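You operate a simulated robot arm through the tools that you are given. There is no shell and no other tool.

Carry out the task below with a simulated robot arm. There is one attempt and no reset: what you move stays moved.

TASK
Wind twenty and twenty-one until WIRE PULL shows all fives, then pin both.
Fine: keep its pointers off the red ends; leave the other two adjusters and all levers.

Only the result counts: the job must be done as asked and must still hold three seconds after the hand-in. Knocking over, shifting, dropping, spilling or breaking anything else fails it.

THE ROBOT
A 7-joint arm with a two-finger parallel gripper, fixed in place. Base frame: the origin is at the foot of the arm, x ahead of it, y to its left, z up. Units: m, degrees, N and s.
Its first joint turns from -149.0 to 149.0 degrees. Payload 3.43 kg.
The TCP is the grasp point between the finger pads, 0.03 m short of the fingertips. In the tool frame z runs along the fingers and y along their closing line. Largest opening 0.094 m; finger width 0.028, thickness 0.01; the body of the gripper, 0.05 by 0.096 m, starts 0.055 m behind the TCP.
Orientation is that of the tool frame in the base frame, as a unit quaternion [w, x, y, z]. With the fingers straight down and closing along the base's y, the tool's x points along the base's -x, its y along +y and its z along -z.

THE INTERFACE
- The arm moves only by the tool nudge_tool. Its argument "plan" is a list of rows, each an object (a shift or turn left out is 0, a gripper value left out holds the last) with "gripper": the gripper command, from -1 (fully open) to 1 (shut), values between in proportion; "dp": the shift along the tool's x, y, z in m, a list of three; "rotation": the turn, a rotation vector about the tool's x, y, z in degrees, a list of three. In form: [{"gripper": gripper, "dp": [dx, dy, dz], "rotation": [ax, ay, az]}, ...]. A call has 1 to 20 rows; each row shifts and turns the commanded pose from where the row before left it, along the tool's axes as they then stand. Rows are played at 5 a second. More than 0.05 m and 8.6 degrees between two rows, or a gripper value outside its range, and nothing of the call is played. A pose out of reach is approached as far as the arm can. The call stops where the force on the tool passes 90 N (or 10 N more than at its start, if that is more) or the arm is blocked; 0.2 s more then pass. Each finger travels about 0.045 m/s and halts on what it meets, pressing with about 30 N; the grip force reading is that of the motor and also rises with nothing between the fingers. The clock runs only during rows and for 0.2 s after the last one: add rows that do not move to give the fingers time. It gives the time, the measured TCP pose, the force on the tool (base axes), the opening and the grip force at its end, in the units of the frame above (readings bear some noise), with the torque about the TCP (base axes, N m) and any sound that the robot's microphone picked up.
- Cameras (640 x 400 px; columns grow to the right, rows downward): "scene" is fixed at [0.4002, -0.4996, 1.5545]; the picture's right is [-1.00, 0.04, 0.00], its down [0.03, 0.77, -0.64] and it looks along [-0.03, -0.64, -0.77] (base axes); focal length 340 px, centre (320, 200). "wrist" rides on the gripper at [0.076, 0.014, -0.103] in the tool frame; the picture's right is [-0.18, 0.98, 0.00], its down [-0.75, -0.14, -0.64] and it looks along [-0.63, -0.12, 0.77] (tool axes); focal length 243 px, centre (320, 200). There is no depth. A picture from a camera that has moved, and an enlarged one, comes with that camera's place and axes in the base frame and with its lens.
- grab_frame(camera): a new picture of that camera. No time passes.
- enlarge(camera, box): a new picture of the part [left, top, right, bottom] of that camera's present view, enlarged. No time passes.
- close_job(): hands the job in; it is judged then, once.

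Nothing tells you positions but the pictures and the camera data. Unless the task says otherwise, let go and move clear before handing in.

The tools are called after "Call:" by a JSON object that holds its "op" and its "data". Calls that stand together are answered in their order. nudge_tool: Moves the arm, as the interface text tells. Its arguments: {"type":"object","properties":{"plan":{"type":"array"}},"required":["plan"]} The other tools are called the same way: grab_frame (camera) takes a picture; enlarge (camera, box) takes an enlarged picture of a part of a camera's view; close_job () hands the job in.

At the start:

```text
time: 0.0
position: [0.0782, -0.9839, 1.1974]
ee_rot: [0.0, 0.0, 1.0, 0.0]
ft_force: [0.5, 0.1, 0.2]
moment: [0.0, -0.02, 0.0]
grip_width: 0.0943
finger_force: 0.0
```

scene: 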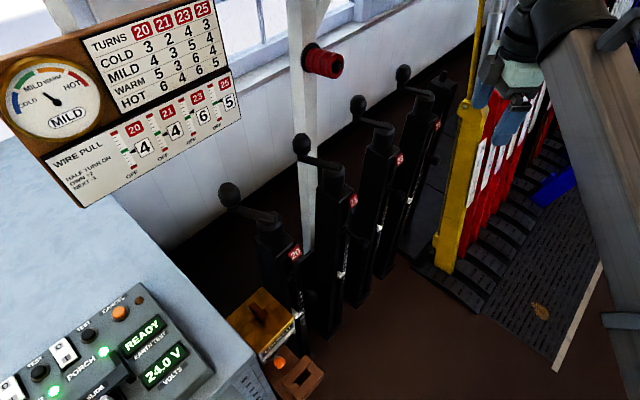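
wrist: 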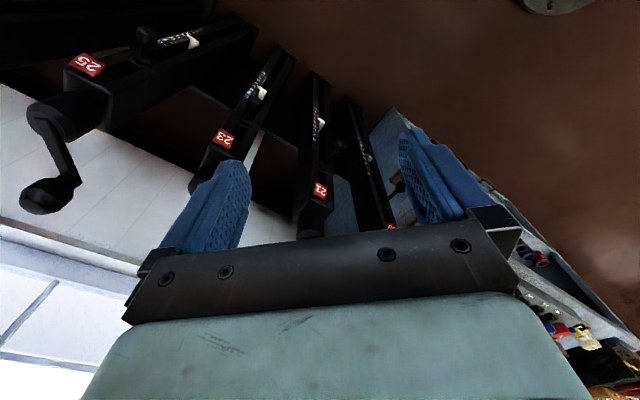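

I see four crank-type wire adjusters (20, 21, 23, 25) in a signal box, a dial, a TURNS table and a WIRE PULL board. I'll take closer pictures before moving anything.

Call:
{"op": "enlarge", "data": {"camera": "scene", "box": [0, 0, 250, 210]}}

Call:
{"op": "enlarge", "data": {"camera": "scene", "box": [200, 50, 460, 220]}}

Call:
{"op": "enlarge", "data": {"camera": "scene", "box": [210, 220, 410, 400]}}

Call:
{"op": "enlarge", "data": {"camera": "wrist", "box": [0, 0, 440, 250]}}

Call:
{"op": "enlarge", "data": {"camera": "scene", "box": [0, 270, 220, 400]}}

```text
1.90 times, centred on (125, 105) of scene
camera zoom: at [0.4002, -0.4996, 1.5545], right [-1.0, 0.04, 0.0], down [0.03, 0.77, -0.64], along [-0.03, -0.64, -0.77], focal length 647 px, centre (691, 381)
```

zoom: 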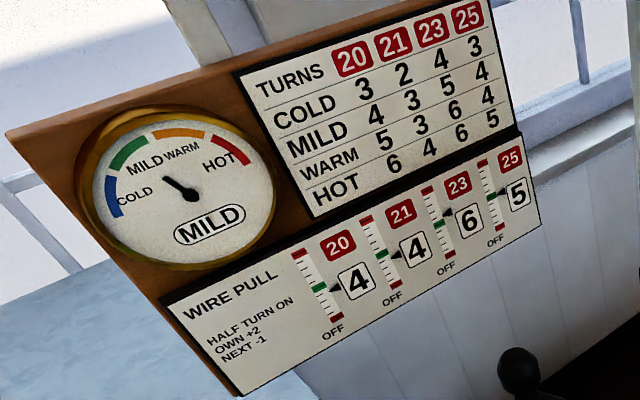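

```text
2.35 times, centred on (330, 135) of scene
camera zoom: at [0.4002, -0.4996, 1.5545], right [-1.0, 0.04, 0.0], down [0.03, 0.77, -0.64], along [-0.03, -0.64, -0.77], focal length 800 px, centre (296, 353)
```

zoom: 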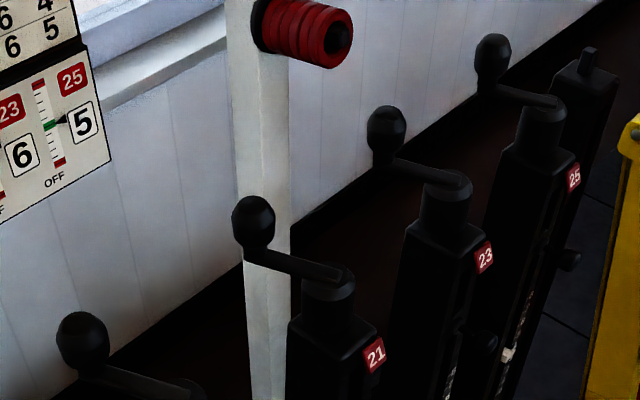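

```text
2.22 times, centred on (310, 310) of scene
camera zoom: at [0.4002, -0.4996, 1.5545], right [-1.0, 0.04, 0.0], down [0.03, 0.77, -0.64], along [-0.03, -0.64, -0.77], focal length 755 px, centre (342, -44)
```

zoom: 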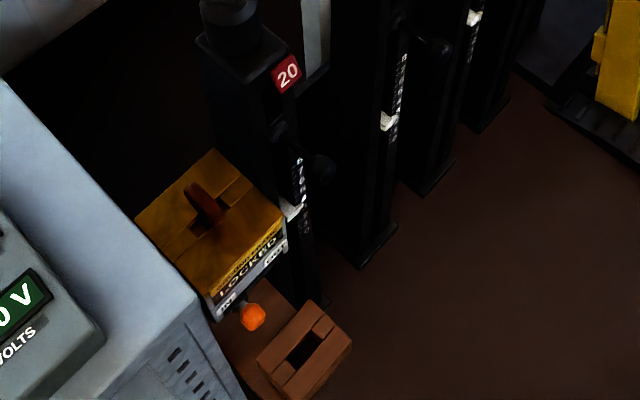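

```text
1.45 times, centred on (220, 125) of wrist
camera zoom: at [0.0019, -0.9711, 1.2994], right [0.18, 0.98, 0.0], down [0.75, -0.14, 0.64], along [0.63, -0.12, -0.77], focal length 353 px, centre (466, 309)
```

zoom: 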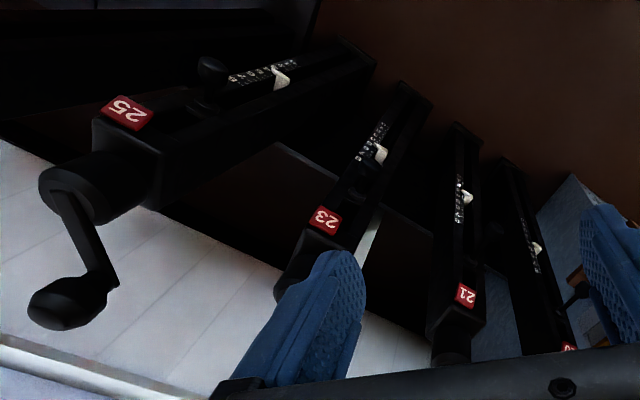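

```text
2.91 times, centred on (110, 335) of scene
camera zoom: at [0.4002, -0.4996, 1.5545], right [-1.0, 0.04, 0.0], down [0.03, 0.77, -0.64], along [-0.03, -0.64, -0.77], focal length 989 px, centre (931, -193)
```

zoom: 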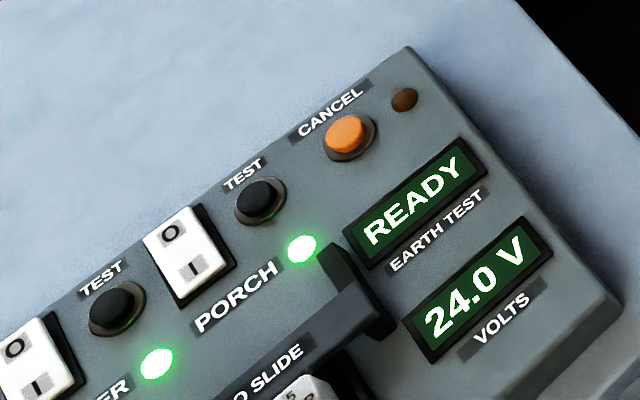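

The board reads 4, 4, 6, 5 and the rule is half turn on: own +2, next −1. That points to one half turn on each of 20 and 21. I'll zoom in on the gauges and on the pins on the columns.

Call:
{"op": "enlarge", "data": {"camera": "scene", "box": [50, 75, 245, 210]}}

Call:
{"op": "enlarge", "data": {"camera": "scene", "box": [300, 160, 420, 300]}}

Call:
{"op": "enlarge", "data": {"camera": "wrist", "box": [280, 80, 420, 250]}}

Call:
{"op": "enlarge", "data": {"camera": "wrist", "box": [0, 0, 300, 220]}}

Call:
{"op": "enlarge", "data": {"camera": "scene", "box": [210, 120, 370, 300]}}

```text
2.96 times, centred on (148, 142) of scene
camera zoom: at [0.4002, -0.4996, 1.5545], right [-1.0, 0.04, 0.0], down [0.03, 0.77, -0.64], along [-0.03, -0.64, -0.77], focal length 1007 px, centre (831, 370)
```

zoom: 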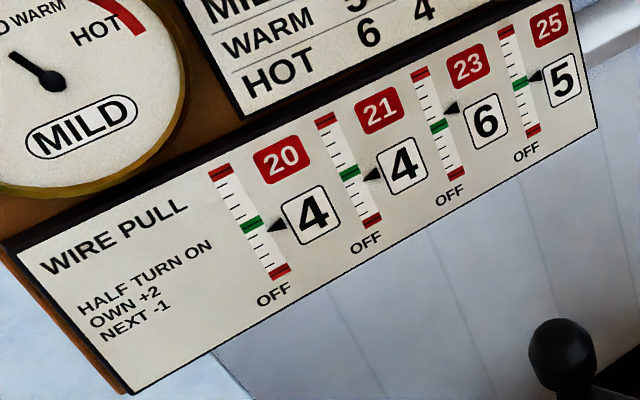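

```text
2.86 times, centred on (360, 230) of scene
camera zoom: at [0.4002, -0.4996, 1.5545], right [-1.0, 0.04, 0.0], down [0.03, 0.77, -0.64], along [-0.03, -0.64, -0.77], focal length 971 px, centre (206, 114)
```

zoom: 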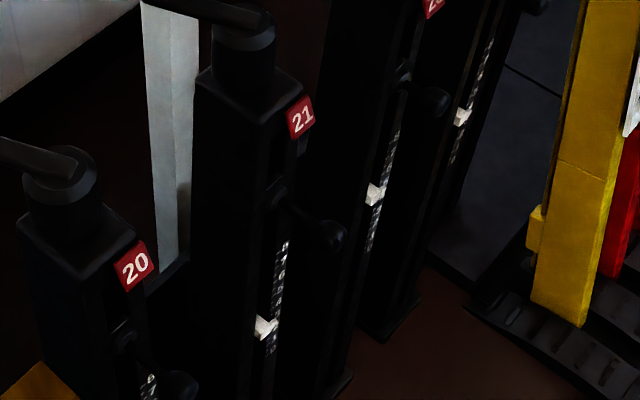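

```text
2.35 times, centred on (350, 165) of wrist
camera zoom: at [0.0019, -0.9711, 1.2994], right [0.18, 0.98, 0.0], down [0.75, -0.14, 0.64], along [0.63, -0.12, -0.77], focal length 571 px, centre (249, 282)
```

zoom: 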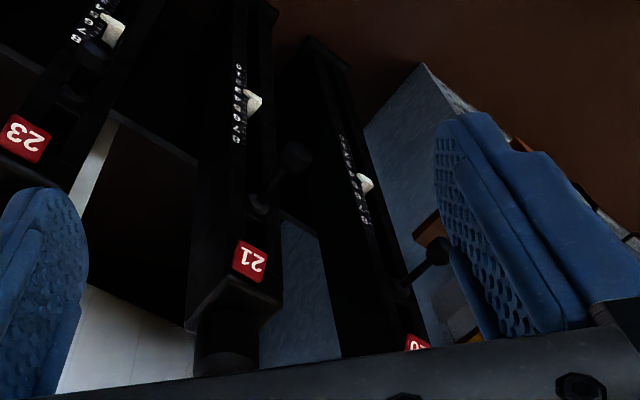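

```text
1.82 times, centred on (150, 110) of wrist
camera zoom: at [0.0019, -0.9711, 1.2994], right [0.18, 0.98, 0.0], down [0.75, -0.14, 0.64], along [0.63, -0.12, -0.77], focal length 441 px, centre (629, 364)
```

zoom: 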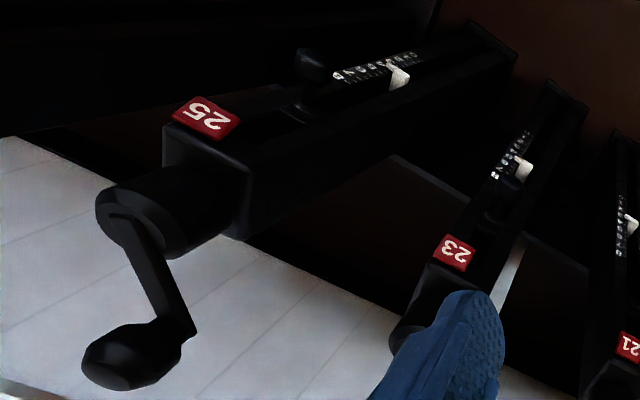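

```text
2.22 times, centred on (290, 210) of scene
camera zoom: at [0.4002, -0.4996, 1.5545], right [-1.0, 0.04, 0.0], down [0.03, 0.77, -0.64], along [-0.03, -0.64, -0.77], focal length 755 px, centre (387, 178)
```

zoom: 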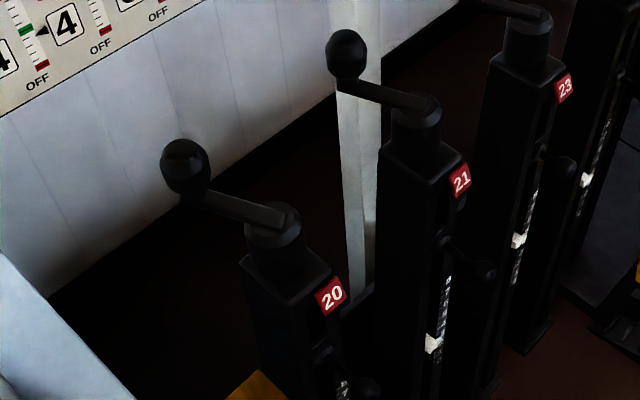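

The gauges centre on green at 5. Triangulating label 21 puts it near (0.29, −1.03, 0.915). The columns are vertical and run along (−0.7, −0.7), facing (−0.7, +0.7). Ball-ended pins at z≈0.80 look pulled out on 20 and 21. I'll yaw the wrist 45° to face the columns, then look again.

Call:
{"op": "nudge_tool", "data": {"plan": [{"gripper": -1, "dp": [-0.0, 0, -0.02], "rotation": [0, 0, 0]}, {"rotation": [0, 0, 7.5]}, {"rotation": [0, 0, 7.5]}, {"rotation": [0, 0, 7.5]}, {"rotation": [0, 0, 7.5]}, {"rotation": [0, 0, 7.5]}, {"rotation": [0, 0, 7.5]}, {}]}}

Call:
{"op": "grab_frame", "data": {"camera": "wrist"}}

Call:
{"op": "grab_frame", "data": {"camera": "scene"}}

```text
time: 1.8
position: [0.0788, -0.9831, 1.2177]
ee_rot: [0.001, 0.384, 0.923, 0.0]
ft_force: [0.1, 0.0, 0.0]
moment: [-0.02, -0.02, -0.02]
grip_width: 0.0941
finger_force: 0.1
```

```text
taken
camera wrist: at [0.0343, -0.9211, 1.3189], right [0.83, 0.56, 0.0], down [0.43, -0.63, 0.64], along [0.36, -0.53, -0.77], focal length 243 px, centre (320, 200)
```

wrist: 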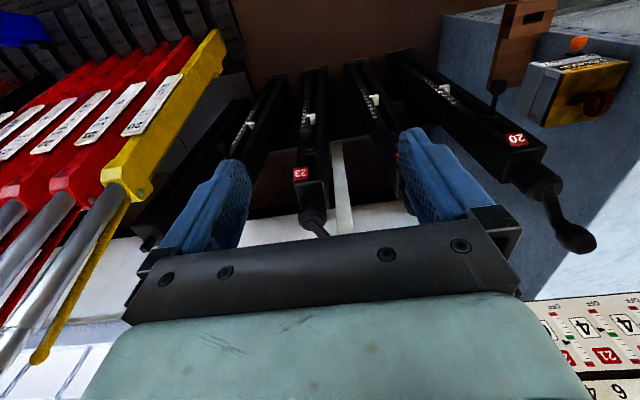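

```text
taken
```

scene: 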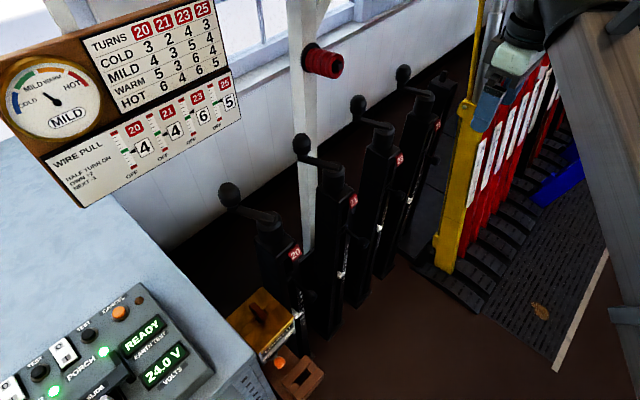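

Good view. I'll zoom in on all the pins, the cranks and the area near 20.

Call:
{"op": "enlarge", "data": {"camera": "wrist", "box": [340, 0, 640, 260]}}

Call:
{"op": "enlarge", "data": {"camera": "wrist", "box": [200, 50, 420, 240]}}

```text
1.54 times, centred on (490, 130) of wrist
camera zoom: at [0.0343, -0.9211, 1.3189], right [0.83, 0.56, 0.0], down [0.43, -0.63, 0.64], along [0.36, -0.53, -0.77], focal length 373 px, centre (58, 308)
```

zoom: 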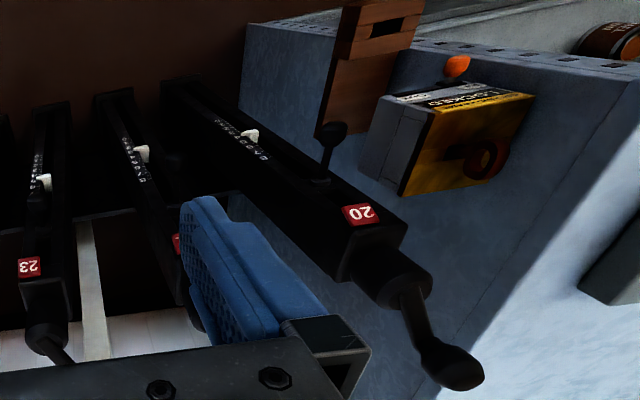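

```text
2.11 times, centred on (310, 145) of wrist
camera zoom: at [0.0343, -0.9211, 1.3189], right [0.83, 0.56, 0.0], down [0.43, -0.63, 0.64], along [0.36, -0.53, -0.77], focal length 511 px, centre (341, 316)
```

zoom: 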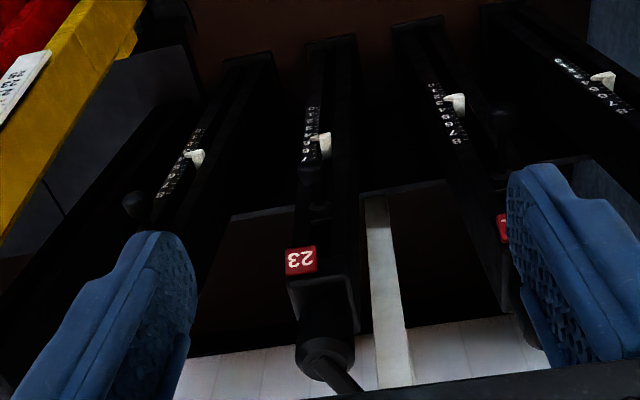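

The pins on 23 and 25 look pushed in and those on 20 and 21 sit out. The crank handles are at about (0.556, −0.939, 1.056) for 20 and (0.411, −1.077, 1.056) for 21, on vertical axes with a radius of about 0.08. Next I'll travel at a safe height towards 20 to test reach and get a better view.

Call:
{"op": "nudge_tool", "data": {"plan": [{"dp": [-0.0122, 0.0445, -0.006]}, {"dp": [-0.0122, 0.0445, -0.006]}, {"dp": [-0.0122, 0.0445, -0.006]}, {"dp": [-0.0122, 0.0445, -0.006]}, {"dp": [-0.0122, 0.0445, -0.006]}, {"dp": [-0.0122, 0.0445, -0.006]}, {"dp": [-0.0122, 0.0445, -0.006]}, {"dp": [-0.0122, 0.0445, 0]}, {}]}}

Call:
{"op": "grab_frame", "data": {"camera": "wrist"}}

Call:
{"op": "grab_frame", "data": {"camera": "scene"}}

```text
time: 3.0
position: [0.2776, -0.88, 1.2393]
ee_rot: [0.007, 0.377, 0.926, -0.011]
ft_force: [9.1, -5.5, -14.6]
moment: [-0.3, 0.58, -0.44]
grip_width: 0.094
finger_force: 0.1
out of reach, approached as far as the arm can: row 5, 6
stopped in row 6: the force on the tool passed its limit at 93 N (the readings are from after the stop); the commanded pose is now the measured one
```

```text
taken
camera wrist: at [0.2332, -0.8142, 1.3386], right [0.82, 0.57, -0.01], down [0.44, -0.61, 0.66], along [0.37, -0.55, -0.75], focal length 243 px, centre (320, 200)
```

wrist: 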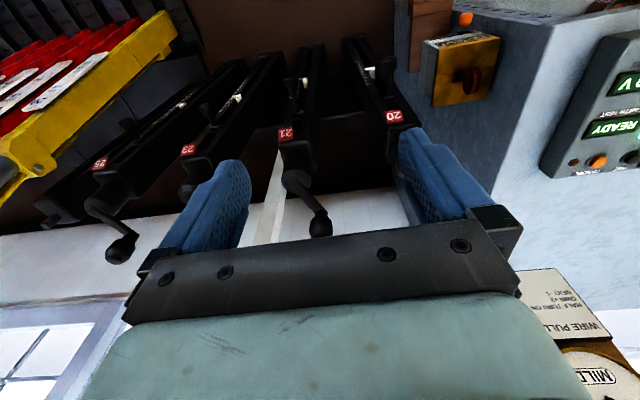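

```text
taken
```

scene: 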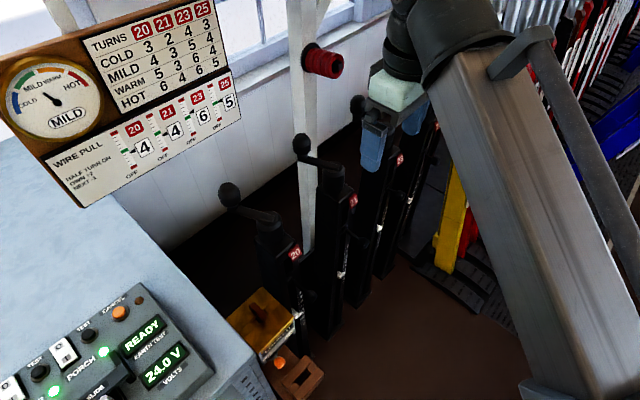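

The move stopped early with a reach or joint-limit flag, and nothing appears to have been touched. I'll yaw partly back and retry with small steps.

Call:
{"op": "nudge_tool", "data": {"plan": [{"rotation": [0, 0, -6]}, {"rotation": [0, 0, -6]}, {"rotation": [0, 0, -6]}, {"rotation": [0, 0, -6]}, {}]}}

```text
time: 4.2
position: [0.28, -0.8786, 1.2382]
ee_rot: [0.006, 0.175, 0.984, -0.012]
ft_force: [-0.1, -0.5, -0.3]
moment: [-0.01, -0.02, -0.01]
grip_width: 0.0938
finger_force: 0.0
```

Call:
{"op": "nudge_tool", "data": {"plan": [{"dp": [-0.018, 0.023, 0]}, {"dp": [-0.018, 0.023, 0]}, {"dp": [-0.018, 0.023, 0]}, {"dp": [-0.018, 0.023, 0]}, {}]}}

Call:
{"op": "grab_frame", "data": {"camera": "wrist"}}

Call:
{"op": "grab_frame", "data": {"camera": "scene"}}

```text
time: 5.4
position: [0.3817, -0.8173, 1.2365]
ee_rot: [0.005, 0.175, 0.984, -0.011]
ft_force: [-0.2, -0.6, -0.5]
moment: [0.0, 0.01, -0.02]
grip_width: 0.0939
finger_force: 0.0
```

```text
taken
camera wrist: at [0.3134, -0.7771, 1.3383], right [0.51, 0.86, -0.02], down [0.65, -0.38, 0.65], along [0.56, -0.35, -0.76], focal length 243 px, centre (320, 200)
```

wrist: 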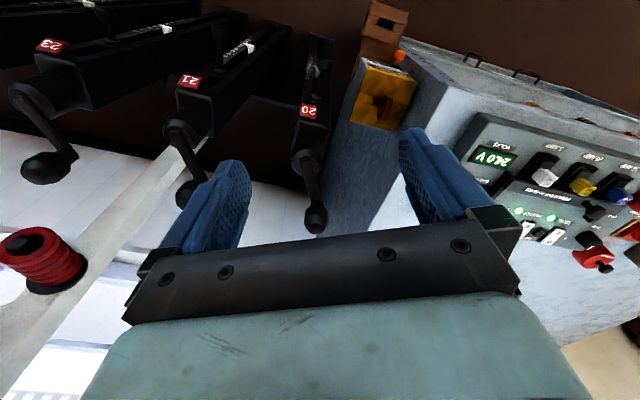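

```text
taken
```

scene: 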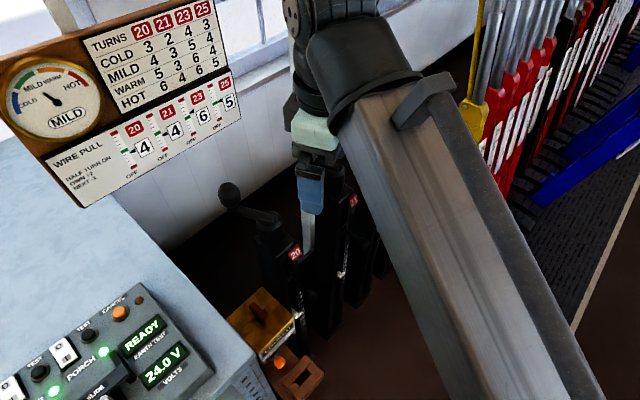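

Call:
{"op": "enlarge", "data": {"camera": "wrist", "box": [240, 20, 420, 240]}}

```text
1.82 times, centred on (330, 130) of wrist
camera zoom: at [0.3134, -0.7771, 1.3383], right [0.51, 0.86, -0.02], down [0.65, -0.38, 0.65], along [0.56, -0.35, -0.76], focal length 441 px, centre (302, 327)
```

zoom: 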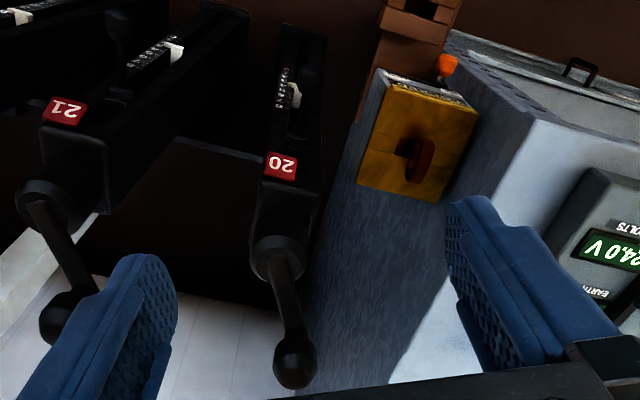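

I have a clear view of crank 20: hub about (0.480, −0.908), knob about (0.554, −0.934), radius about 0.078. Now I'll test reach to just above knob 20.

Call:
{"op": "nudge_tool", "data": {"plan": [{"dp": [-0.0288, -0.0072, 0.008]}, {"dp": [-0.0288, -0.0072, 0.008]}, {"dp": [-0.0288, -0.0072, 0.01]}, {"dp": [-0.0288, -0.0072, 0.01]}, {"dp": [-0.0288, -0.0072, 0.01]}, {"dp": [-0.0288, -0.0072, 0.01]}, {"dp": [-0.0288, -0.0072, 0.01]}, {}]}}

Call:
{"op": "grab_frame", "data": {"camera": "wrist"}}

Call:
{"op": "grab_frame", "data": {"camera": "scene"}}

```text
time: 7.2
position: [0.5501, -0.9367, 1.1762]
ee_rot: [0.004, 0.177, 0.984, -0.012]
ft_force: [0.0, 0.5, 1.2]
moment: [0.0, 0.02, 0.02]
grip_width: 0.0943
finger_force: 0.0
```

```text
taken
camera wrist: at [0.4827, -0.896, 1.277], right [0.51, 0.86, -0.02], down [0.65, -0.38, 0.66], along [0.56, -0.35, -0.76], focal length 243 px, centre (320, 200)
```

wrist: 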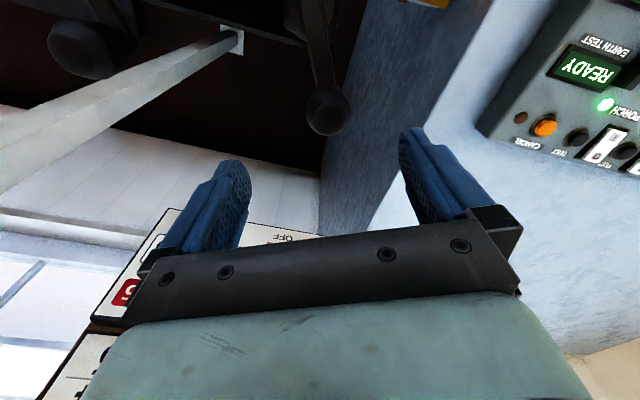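

```text
taken
```

scene: 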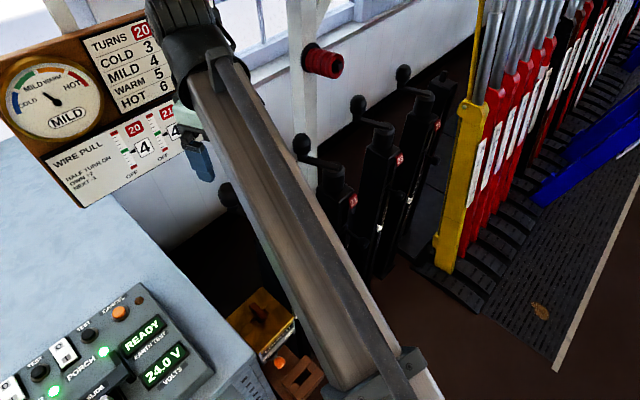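

The arm reaches it. The knob lies between the fingers in plan, so I'll descend around it with the gripper open and check.

Call:
{"op": "nudge_tool", "data": {"plan": [{"gripper": -1, "dp": [-0.003, 0.002, 0.03]}, {"dp": [-0.003, 0.002, 0.03]}, {"dp": [0, 0, 0.03]}, {"dp": [0, 0, 0.025]}, {}]}}

Call:
{"op": "grab_frame", "data": {"camera": "wrist"}}

Call:
{"op": "enlarge", "data": {"camera": "scene", "box": [80, 80, 300, 260]}}

```text
time: 8.4
position: [0.5605, -0.9368, 1.0627]
ee_rot: [0.005, 0.176, 0.984, -0.012]
ft_force: [0.2, -1.3, 0.2]
moment: [0.01, 0.0, 0.03]
grip_width: 0.094
finger_force: 0.0
```

```text
taken
camera wrist: at [0.492, -0.8954, 1.1635], right [0.51, 0.86, -0.02], down [0.65, -0.38, 0.66], along [0.56, -0.35, -0.76], focal length 243 px, centre (320, 200)
```

wrist: 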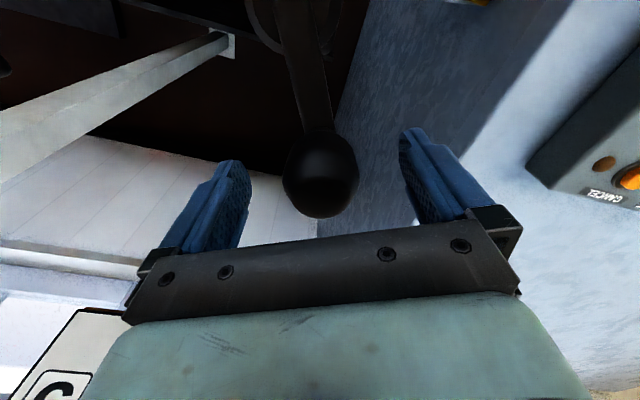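

```text
2.22 times, centred on (190, 170) of scene
camera zoom: at [0.4002, -0.4996, 1.5545], right [-1.0, 0.04, 0.0], down [0.03, 0.77, -0.64], along [-0.03, -0.64, -0.77], focal length 755 px, centre (609, 267)
```

zoom: 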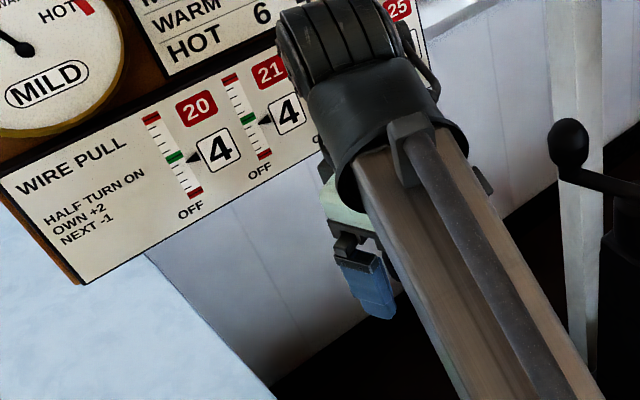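

The knob sits centred between the open fingers. I'll go down a few mm and close on it.

Call:
{"op": "nudge_tool", "data": {"plan": [{"dp": [0, 0, 0.008]}, {"gripper": 1}, {"gripper": 1}, {"gripper": 1}, {"gripper": 1}, {"gripper": 1}, {"gripper": 1}]}}

Call:
{"op": "grab_frame", "data": {"camera": "wrist"}}

```text
time: 10.0
position: [0.5602, -0.937, 1.0536]
ee_rot: [0.006, 0.177, 0.984, -0.011]
ft_force: [0.1, 1.9, -0.9]
moment: [1.52, -0.64, 0.0]
grip_width: 0.0412
finger_force: 44.9
```

```text
taken
camera wrist: at [0.4919, -0.896, 1.1546], right [0.51, 0.86, -0.02], down [0.65, -0.38, 0.65], along [0.56, -0.35, -0.76], focal length 243 px, centre (320, 200)
```

wrist: 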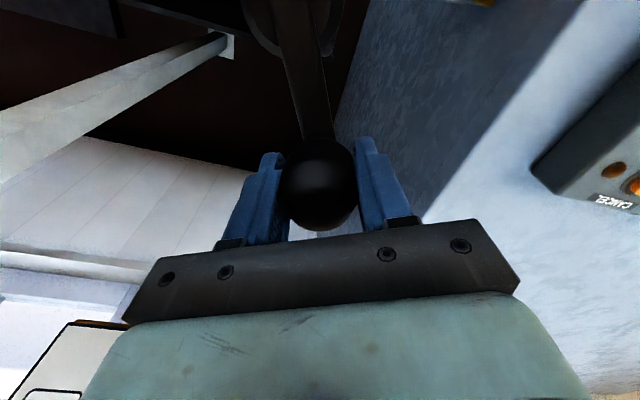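

I have a firm grip on knob 20. I'll make a small test swing of about 15° clockwise from above and watch gauge 20.

Call:
{"op": "nudge_tool", "data": {"plan": [{"dp": [0.0004, -0.0074, 0]}, {"dp": [0.001, -0.0074, 0]}, {"dp": [0.0015, -0.0074, 0]}, {}, {}]}}

Call:
{"op": "enlarge", "data": {"camera": "scene", "box": [80, 80, 300, 260]}}

Call:
{"op": "grab_frame", "data": {"camera": "wrist"}}

```text
time: 11.2
position: [0.5493, -0.9576, 1.0545]
ee_rot: [0.006, 0.175, 0.984, -0.012]
ft_force: [16.4, -11.9, 6.5]
moment: [1.62, -0.15, -0.01]
grip_width: 0.041
finger_force: 44.6
```

```text
2.22 times, centred on (190, 170) of scene
camera zoom: at [0.4002, -0.4996, 1.5545], right [-1.0, 0.04, 0.0], down [0.03, 0.77, -0.64], along [-0.03, -0.64, -0.77], focal length 755 px, centre (609, 267)
```

zoom: 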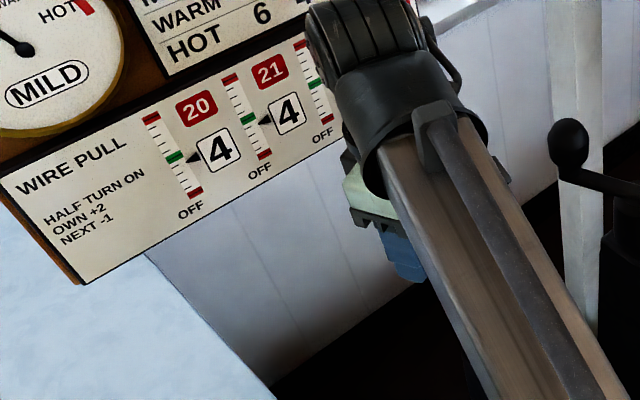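

```text
taken
camera wrist: at [0.481, -0.9159, 1.1543], right [0.51, 0.86, -0.02], down [0.65, -0.38, 0.66], along [0.56, -0.35, -0.75], focal length 243 px, centre (320, 200)
```

wrist: 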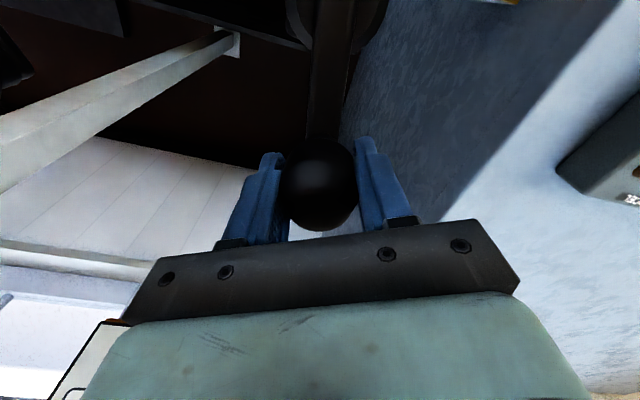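

Call:
{"op": "enlarge", "data": {"camera": "scene", "box": [110, 110, 180, 190]}}

```text
5.00 times, centred on (145, 150) of scene
camera zoom: at [0.4002, -0.4996, 1.5545], right [-1.0, 0.04, 0.0], down [0.03, 0.77, -0.64], along [-0.03, -0.64, -0.77], focal length 1699 px, centre (1195, 450)
```

zoom: 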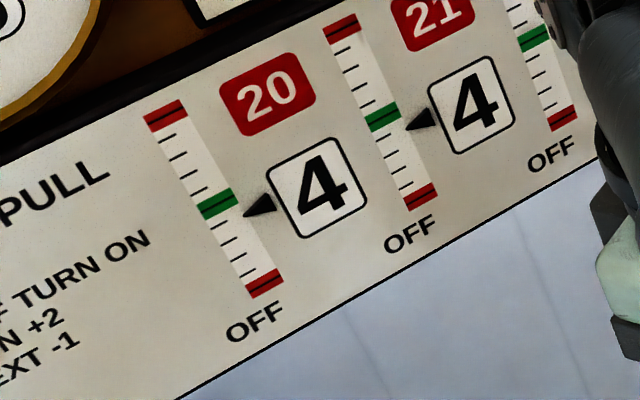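

The crank moves freely, and the small radial force says my radius estimate was a bit short. I'll continue clockwise to about 45° total and check the gauge.

Call:
{"op": "nudge_tool", "data": {"plan": [{"dp": [-0.0001, -0.0026, 0]}, {"dp": [0.0036, -0.0103, 0]}, {"dp": [0.0048, -0.0098, 0]}, {"dp": [0.0059, -0.009, 0]}, {"dp": [0.007, -0.0084, 0]}, {}]}}

Call:
{"op": "enlarge", "data": {"camera": "scene", "box": [110, 110, 180, 190]}}

Call:
{"op": "grab_frame", "data": {"camera": "wrist"}}

```text
time: 12.6
position: [0.5116, -0.985, 1.0531]
ee_rot: [0.003, 0.176, 0.984, -0.007]
ft_force: [-13.1, 37.2, -8.4]
moment: [0.51, -1.37, -0.05]
grip_width: 0.0408
finger_force: 44.7
```

```text
5.00 times, centred on (145, 150) of scene
camera zoom: at [0.4002, -0.4996, 1.5545], right [-1.0, 0.04, 0.0], down [0.03, 0.77, -0.64], along [-0.03, -0.64, -0.77], focal length 1699 px, centre (1195, 450)
```

zoom: 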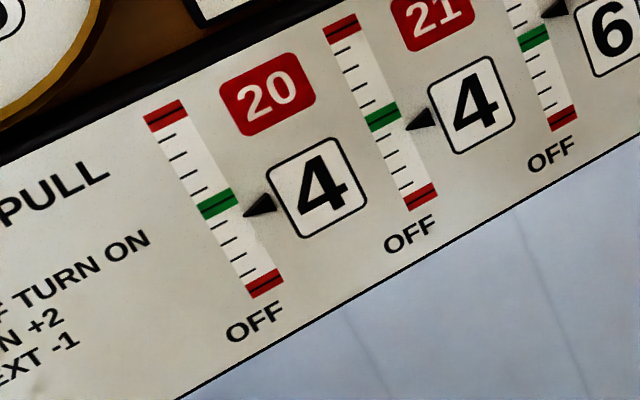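

```text
taken
camera wrist: at [0.4448, -0.9434, 1.1549], right [0.51, 0.86, -0.01], down [0.66, -0.38, 0.65], along [0.55, -0.34, -0.76], focal length 243 px, centre (320, 200)
```

wrist: 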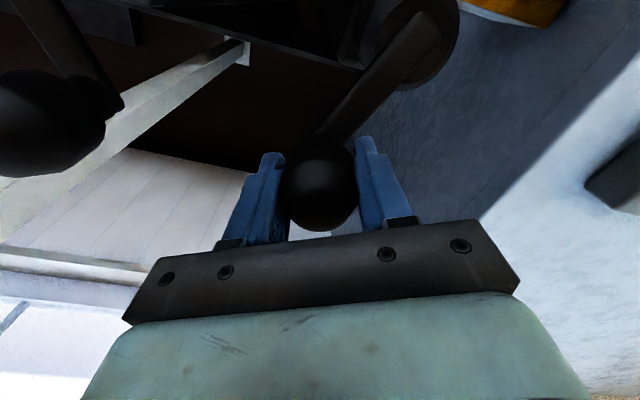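

The measured knob positions fit a circle with centre about (0.486, −0.913) and R about 0.077. Gauge 20 hasn't changed after 50°, so it probably steps at half turns. I'll continue clockwise on the corrected circle.

Call:
{"op": "nudge_tool", "data": {"plan": [{"dp": [0.0093, -0.0039, 0]}, {"dp": [0.0116, -0.0067, 0]}, {"dp": [0.0126, -0.0046, 0]}, {"dp": [0.0132, -0.0024, 0]}, {}]}}

Call:
{"op": "grab_frame", "data": {"camera": "scene"}}

Call:
{"op": "grab_frame", "data": {"camera": "wrist"}}

```text
time: 13.8
position: [0.4677, -0.9842, 1.0537]
ee_rot: [0.004, 0.176, 0.984, -0.007]
ft_force: [14.5, 40.9, 4.4]
moment: [1.14, 0.52, -0.06]
grip_width: 0.0413
finger_force: 45.1
```

```text
taken
```

scene: 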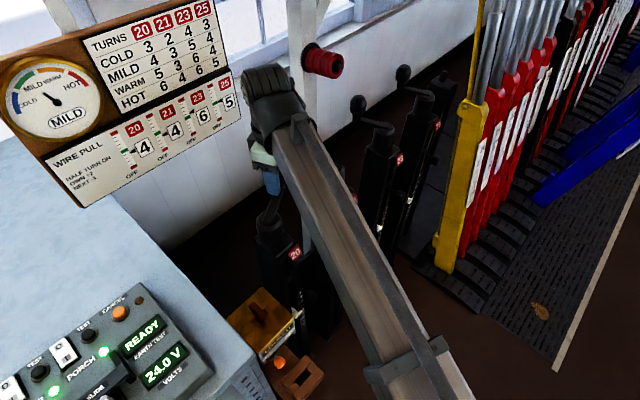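

```text
taken
camera wrist: at [0.3995, -0.9443, 1.1547], right [0.51, 0.86, -0.01], down [0.65, -0.38, 0.65], along [0.56, -0.34, -0.76], focal length 243 px, centre (320, 200)
```

wrist: 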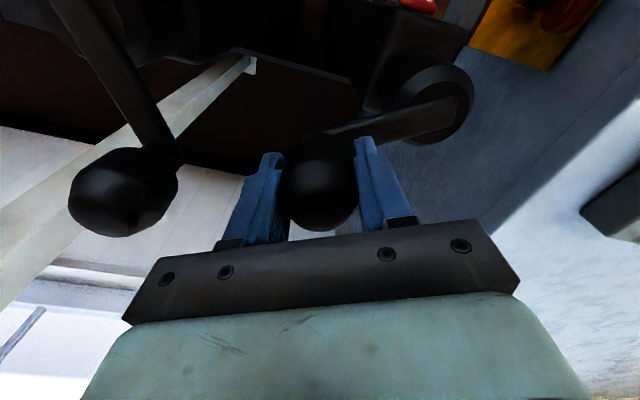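

The refined fit is centre (0.491, −0.9155), R 0.0725. I'm about halfway round and will continue.

Call:
{"op": "nudge_tool", "data": {"plan": [{"dp": [0.0013, 0.0036, 0]}, {"dp": [0.0126, 0.001, 0]}, {"dp": [0.0122, 0.0033, 0]}, {"dp": [0.0114, 0.0053, 0]}, {"dp": [0.0104, 0.0071, 0]}, {}]}}

Call:
{"op": "enlarge", "data": {"camera": "scene", "box": [50, 75, 245, 210]}}

Call:
{"op": "grab_frame", "data": {"camera": "wrist"}}

```text
time: 15.2
position: [0.4253, -0.9517, 1.0533]
ee_rot: [0.006, 0.177, 0.984, -0.013]
ft_force: [0.0, -2.2, 20.4]
moment: [1.07, -1.57, 0.0]
grip_width: 0.041
finger_force: 44.8
```

```text
2.96 times, centred on (148, 142) of scene
camera zoom: at [0.4002, -0.4996, 1.5545], right [-1.0, 0.04, 0.0], down [0.03, 0.77, -0.64], along [-0.03, -0.64, -0.77], focal length 1007 px, centre (831, 370)
```

zoom: 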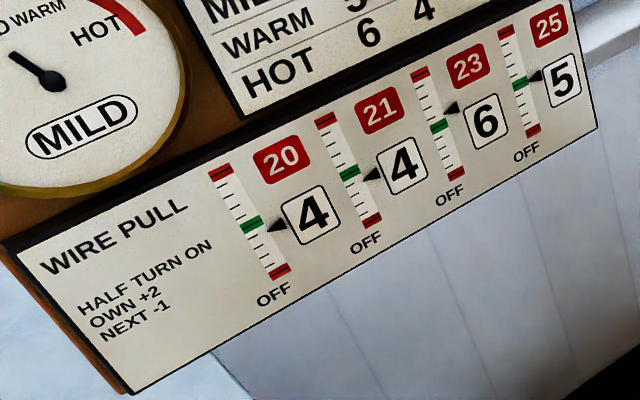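

```text
taken
camera wrist: at [0.357, -0.91, 1.1541], right [0.52, 0.86, -0.02], down [0.65, -0.38, 0.66], along [0.55, -0.35, -0.75], focal length 243 px, centre (320, 200)
```

wrist: 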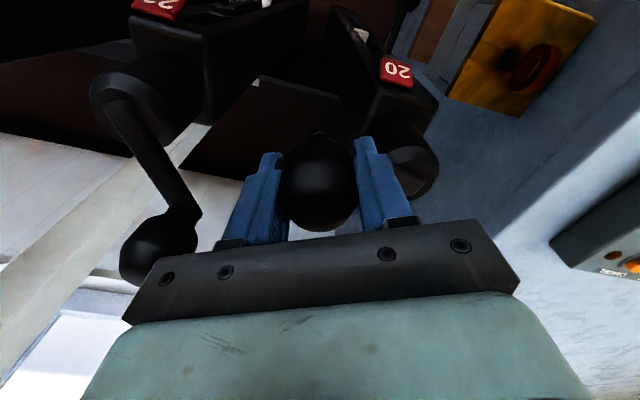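

Forces are small now and gauge 20 still reads 4 at about 135° round. I'll continue towards 180°.

Call:
{"op": "nudge_tool", "data": {"plan": [{"dp": [0.009, 0.0089, -0.002]}, {"dp": [0.0073, 0.0103, 0]}, {"dp": [0.0054, 0.0114, 0]}, {}]}}

Call:
{"op": "enlarge", "data": {"camera": "scene", "box": [50, 75, 245, 210]}}

Call:
{"op": "grab_frame", "data": {"camera": "wrist"}}

```text
time: 16.2
position: [0.4135, -0.9169, 1.0537]
ee_rot: [0.002, 0.178, 0.984, -0.011]
ft_force: [-41.1, -1.5, 2.3]
moment: [1.27, -1.16, 0.01]
grip_width: 0.0411
finger_force: 45.6
```

```text
2.96 times, centred on (148, 142) of scene
camera zoom: at [0.4002, -0.4996, 1.5545], right [-1.0, 0.04, 0.0], down [0.03, 0.77, -0.64], along [-0.03, -0.64, -0.77], focal length 1007 px, centre (831, 370)
```

zoom: 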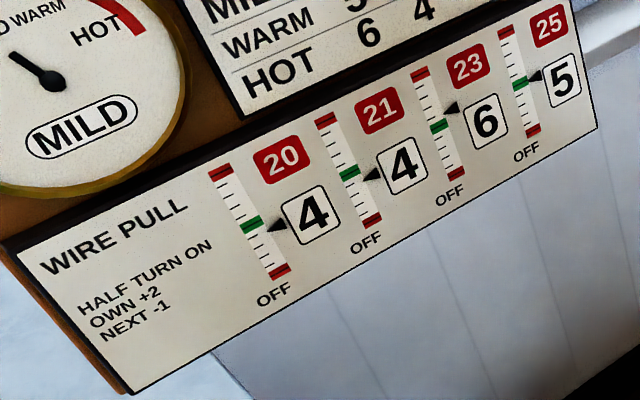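

```text
taken
camera wrist: at [0.3468, -0.8758, 1.1545], right [0.52, 0.86, -0.02], down [0.66, -0.38, 0.65], along [0.55, -0.35, -0.76], focal length 243 px, centre (320, 200)
```

wrist: 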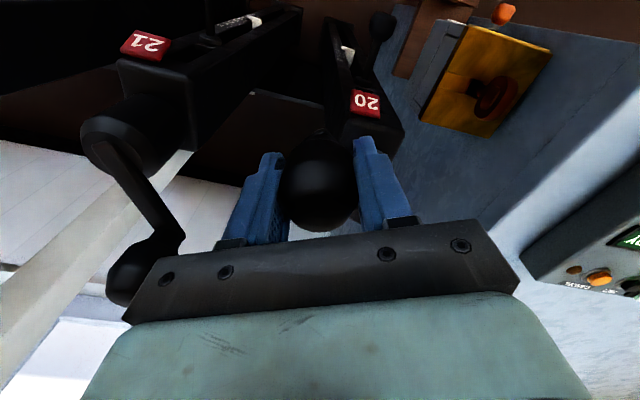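

Call:
{"op": "nudge_tool", "data": {"plan": [{"dp": [0.0088, 0.0075, 0]}, {"dp": [0.002, 0.009, 0]}, {"dp": [0.0008, 0.0092, 0]}, {}, {}]}}

Call:
{"op": "enlarge", "data": {"camera": "scene", "box": [50, 75, 245, 210]}}

Call:
{"op": "grab_frame", "data": {"camera": "wrist"}}

```text
time: 17.4
position: [0.417, -0.8877, 1.0535]
ee_rot: [0.008, 0.175, 0.985, -0.013]
ft_force: [19.6, -7.5, 25.0]
moment: [1.45, -0.62, -0.03]
grip_width: 0.041
finger_force: 45.1
```

```text
2.96 times, centred on (148, 142) of scene
camera zoom: at [0.4002, -0.4996, 1.5545], right [-1.0, 0.04, 0.0], down [0.03, 0.77, -0.64], along [-0.03, -0.64, -0.77], focal length 1007 px, centre (831, 370)
```

zoom: 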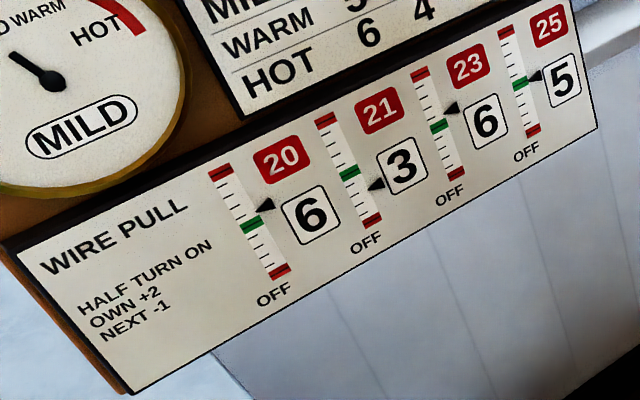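

```text
taken
camera wrist: at [0.3492, -0.8463, 1.153], right [0.51, 0.86, -0.02], down [0.65, -0.38, 0.66], along [0.56, -0.35, -0.75], focal length 243 px, centre (320, 200)
```

wrist: 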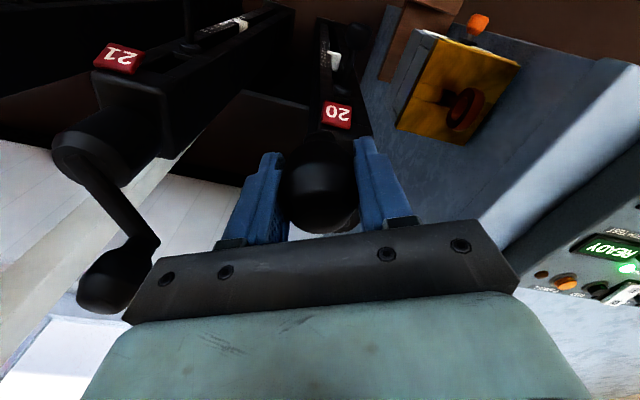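

Clockwise is "on": gauge 20 stepped to 6 and 21 dropped to 3, as predicted. I'll release knob 20 and lift straight up.

Call:
{"op": "nudge_tool", "data": {"plan": [{"gripper": -1}, {"gripper": -1}, {"gripper": -1}, {"gripper": -1}, {"dp": [0, 0, -0.03]}, {"dp": [0, 0, -0.04]}, {"dp": [0, 0, -0.04]}, {"dp": [0, 0, -0.03]}, {}]}}

Call:
{"op": "grab_frame", "data": {"camera": "scene"}}

Call:
{"op": "grab_frame", "data": {"camera": "wrist"}}

```text
time: 19.4
position: [0.4121, -0.8858, 1.192]
ee_rot: [0.005, 0.176, 0.984, -0.012]
ft_force: [-0.1, -0.3, 0.2]
moment: [-0.02, 0.0, -0.02]
grip_width: 0.0941
finger_force: 0.0
```

```text
taken
```

scene: 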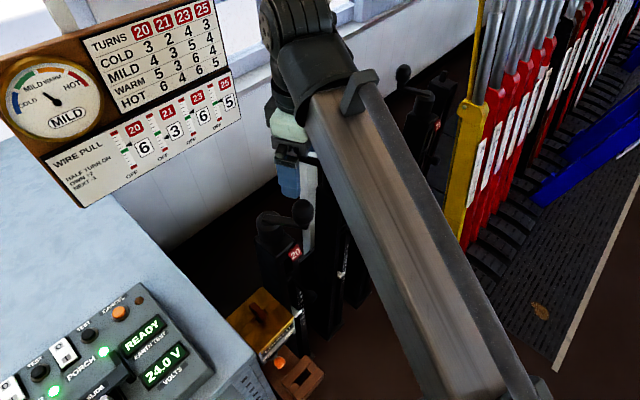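

```text
taken
camera wrist: at [0.3442, -0.8434, 1.2929], right [0.51, 0.86, -0.02], down [0.65, -0.38, 0.65], along [0.56, -0.35, -0.76], focal length 243 px, centre (320, 200)
```

wrist: 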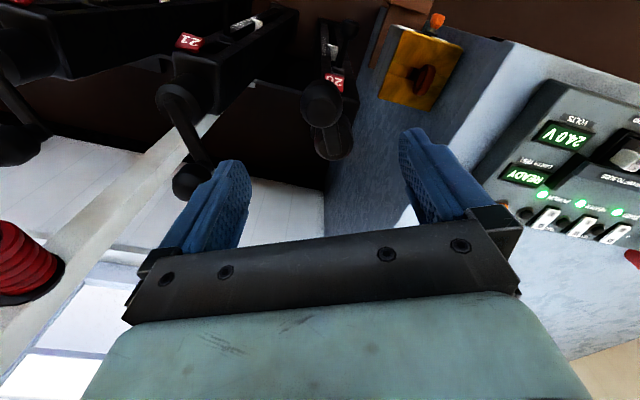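

The readings hold at 6, 3, 6, 5. Next is crank 21, whose knob should be near (0.414, −1.078). I'll move above it at height and check reach.

Call:
{"op": "nudge_tool", "data": {"plan": [{"dp": [-0.0137, -0.0359, 0.0]}, {"dp": [-0.0137, -0.0359, 0.005]}, {"dp": [-0.0137, -0.0359, 0.01]}, {"dp": [-0.0137, -0.0359, 0.01]}, {"dp": [-0.0137, -0.0359, 0.01]}, {}]}}

Call:
{"op": "grab_frame", "data": {"camera": "scene"}}

Call:
{"op": "grab_frame", "data": {"camera": "wrist"}}

```text
time: 20.8
position: [0.4089, -1.063, 1.1572]
ee_rot: [0.006, 0.175, 0.984, -0.012]
ft_force: [-0.7, 0.3, -0.5]
moment: [0.02, -0.02, -0.02]
grip_width: 0.0942
finger_force: 0.0
out of reach, approached as far as the arm can: row 5
```

```text
taken
```

scene: 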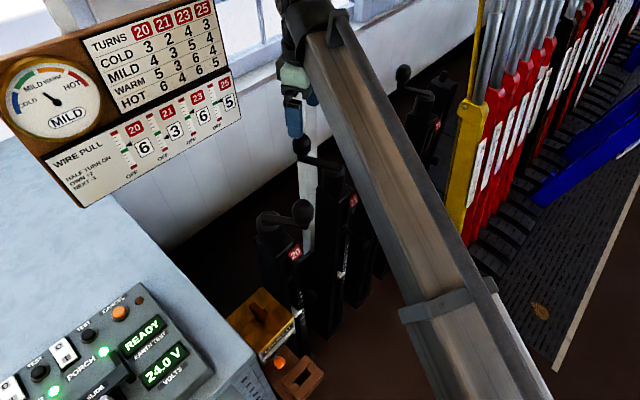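

```text
taken
camera wrist: at [0.3405, -1.0212, 1.2586], right [0.51, 0.86, -0.02], down [0.65, -0.38, 0.66], along [0.56, -0.35, -0.75], focal length 243 px, centre (320, 200)
```

wrist: 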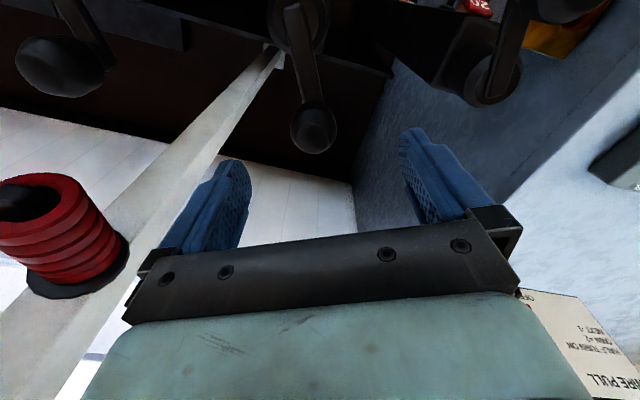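

21's knob is just past the vertical reach at this height. I'll tilt the tool about 15° so the fingers point outward, which brings the wrist inward.

Call:
{"op": "nudge_tool", "data": {"plan": [{"rotation": [3.82, -3.2, 0]}, {"rotation": [3.82, -3.2, 0]}, {"rotation": [3.82, -3.2, 0]}, {}]}}

Call:
{"op": "grab_frame", "data": {"camera": "wrist"}}

```text
time: 21.8
position: [0.4095, -1.0616, 1.1573]
ee_rot: [0.069, 0.175, 0.974, -0.124]
ft_force: [-0.3, 0.4, 0.4]
moment: [-0.01, 0.01, 0.0]
grip_width: 0.0942
finger_force: 0.1
```

```text
taken
camera wrist: at [0.3337, -0.9972, 1.2377], right [0.52, 0.83, -0.18], down [0.59, -0.2, 0.78], along [0.62, -0.52, -0.6], focal length 243 px, centre (320, 200)
```

wrist: 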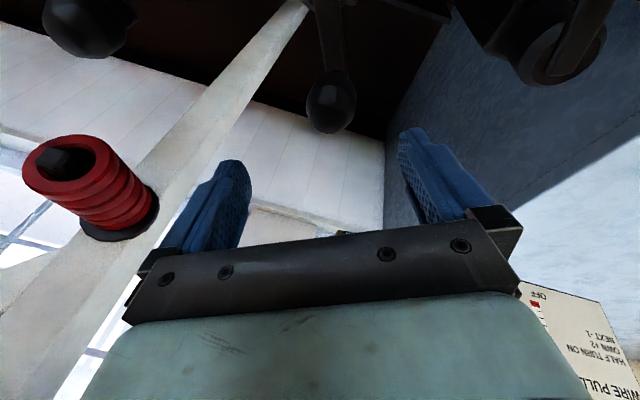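

Knob 21 is at about (0.4165, −1.078). I'll go most of the way down along the tilted tool axis and check the alignment.

Call:
{"op": "nudge_tool", "data": {"plan": [{"dp": [0.0025, 0.004, 0.02]}, {"dp": [0.0026, 0.0042, 0.02]}, {"dp": [0, 0, 0.02]}, {}]}}

Call:
{"op": "grab_frame", "data": {"camera": "wrist"}}

```text
time: 22.8
position: [0.4163, -1.0679, 1.0978]
ee_rot: [0.07, 0.174, 0.974, -0.125]
ft_force: [-0.4, 0.0, -0.6]
moment: [-0.01, -0.01, 0.01]
grip_width: 0.0941
finger_force: 0.0
```

```text
taken
camera wrist: at [0.3399, -1.0044, 1.1787], right [0.52, 0.83, -0.18], down [0.59, -0.2, 0.78], along [0.62, -0.51, -0.6], focal length 243 px, centre (320, 200)
```

wrist: 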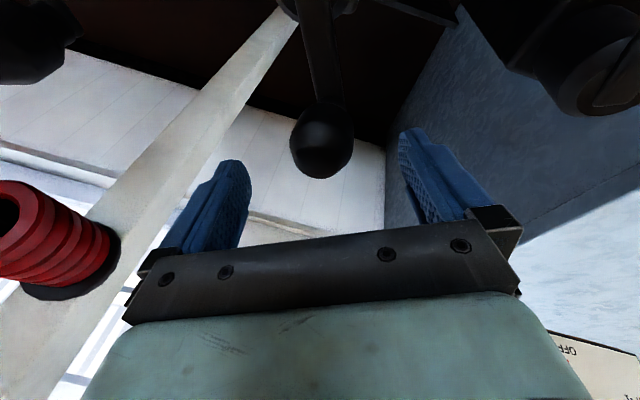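

Call:
{"op": "nudge_tool", "data": {"plan": [{"dp": [0.001, 0, 0.018]}, {"dp": [0.001, 0, 0.018]}, {"gripper": 1}, {"gripper": 1}, {"gripper": 1}, {"gripper": 1}, {"gripper": 1}, {"gripper": 1}]}}

Call:
{"op": "grab_frame", "data": {"camera": "wrist"}}

```text
time: 24.6
position: [0.4159, -1.078, 1.061]
ee_rot: [0.07, 0.174, 0.974, -0.124]
ft_force: [3.4, 3.7, -4.0]
moment: [1.58, -0.66, -0.01]
grip_width: 0.048
finger_force: 45.0
```

```text
taken
camera wrist: at [0.3403, -1.0146, 1.1419], right [0.52, 0.83, -0.18], down [0.59, -0.2, 0.78], along [0.62, -0.51, -0.6], focal length 243 px, centre (320, 200)
```

wrist: 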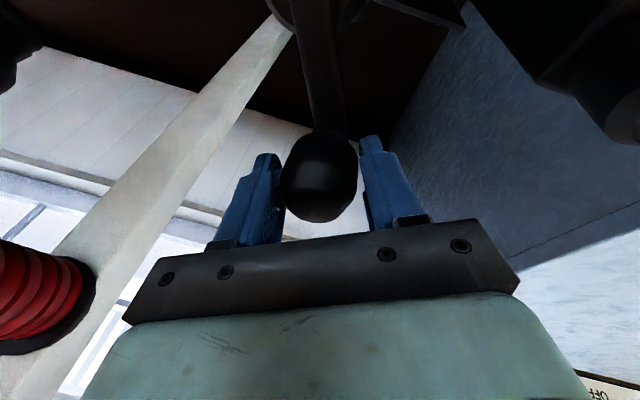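

I have knob 21. I'll swing clockwise around centre (0.3435, −1.053), R 0.0755, checking the forces after the first part.

Call:
{"op": "nudge_tool", "data": {"plan": [{"dp": [0.0011, -0.0128, 0.0027]}, {"dp": [0.0032, -0.0125, 0.0022]}, {"dp": [0.0055, -0.0119, 0.0017]}, {}]}}

```text
time: 25.6
position: [0.3951, -1.1094, 1.061]
ee_rot: [0.071, 0.175, 0.974, -0.125]
ft_force: [12.3, -14.7, 7.2]
moment: [1.44, 0.2, 0.01]
grip_width: 0.048
finger_force: 44.7
```

Call:
{"op": "nudge_tool", "data": {"plan": [{"dp": [0.0068, -0.0115, 0.0011]}, {"dp": [0.0091, -0.0095, 0.0005]}, {"dp": [0.0106, -0.0078, -0.0002]}, {}]}}

Call:
{"op": "grab_frame", "data": {"camera": "wrist"}}

Call:
{"op": "grab_frame", "data": {"camera": "scene"}}

```text
time: 26.6
position: [0.3602, -1.1254, 1.0603]
ee_rot: [0.069, 0.173, 0.975, -0.123]
ft_force: [1.3, -5.3, -1.4]
moment: [0.98, -1.2, 0.01]
grip_width: 0.0478
finger_force: 44.4
```

```text
taken
camera wrist: at [0.2834, -1.0619, 1.1421], right [0.52, 0.83, -0.18], down [0.59, -0.2, 0.78], along [0.61, -0.51, -0.6], focal length 243 px, centre (320, 200)
```

wrist: 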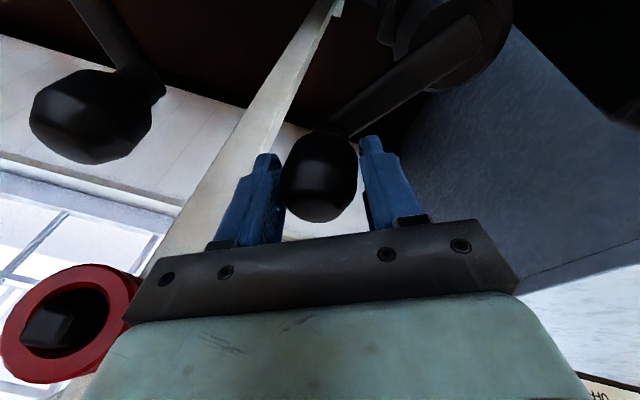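

```text
taken
```

scene: 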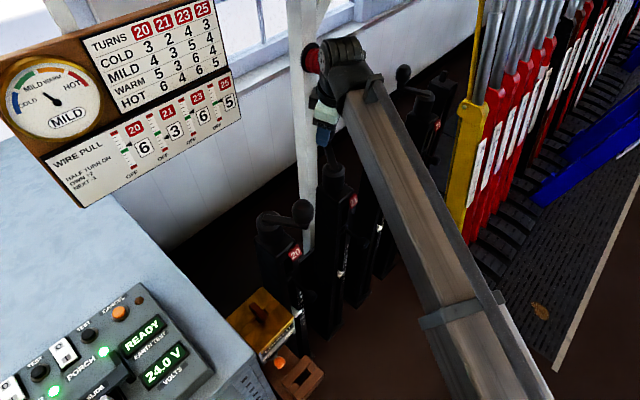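

Forces are low and clearance to the red fitting is good. Continuing.

Call:
{"op": "nudge_tool", "data": {"plan": [{"dp": [0.0117, -0.006, -0.0008]}, {"dp": [0.0125, -0.0039, -0.0014]}, {"dp": [0.0129, -0.0017, -0.002]}, {"dp": [0.0129, 0.0006, -0.0025]}, {}]}}

Call:
{"op": "grab_frame", "data": {"camera": "wrist"}}

```text
time: 27.8
position: [0.309, -1.1164, 1.0608]
ee_rot: [0.069, 0.174, 0.975, -0.122]
ft_force: [0.2, 3.2, -8.0]
moment: [1.09, 0.14, 0.03]
grip_width: 0.0481
finger_force: 45.4
```

```text
taken
camera wrist: at [0.2328, -1.053, 1.1421], right [0.52, 0.83, -0.18], down [0.59, -0.2, 0.78], along [0.61, -0.51, -0.6], focal length 243 px, centre (320, 200)
```

wrist: 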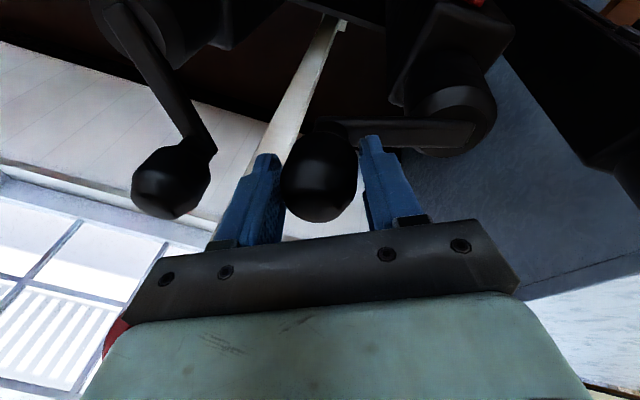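

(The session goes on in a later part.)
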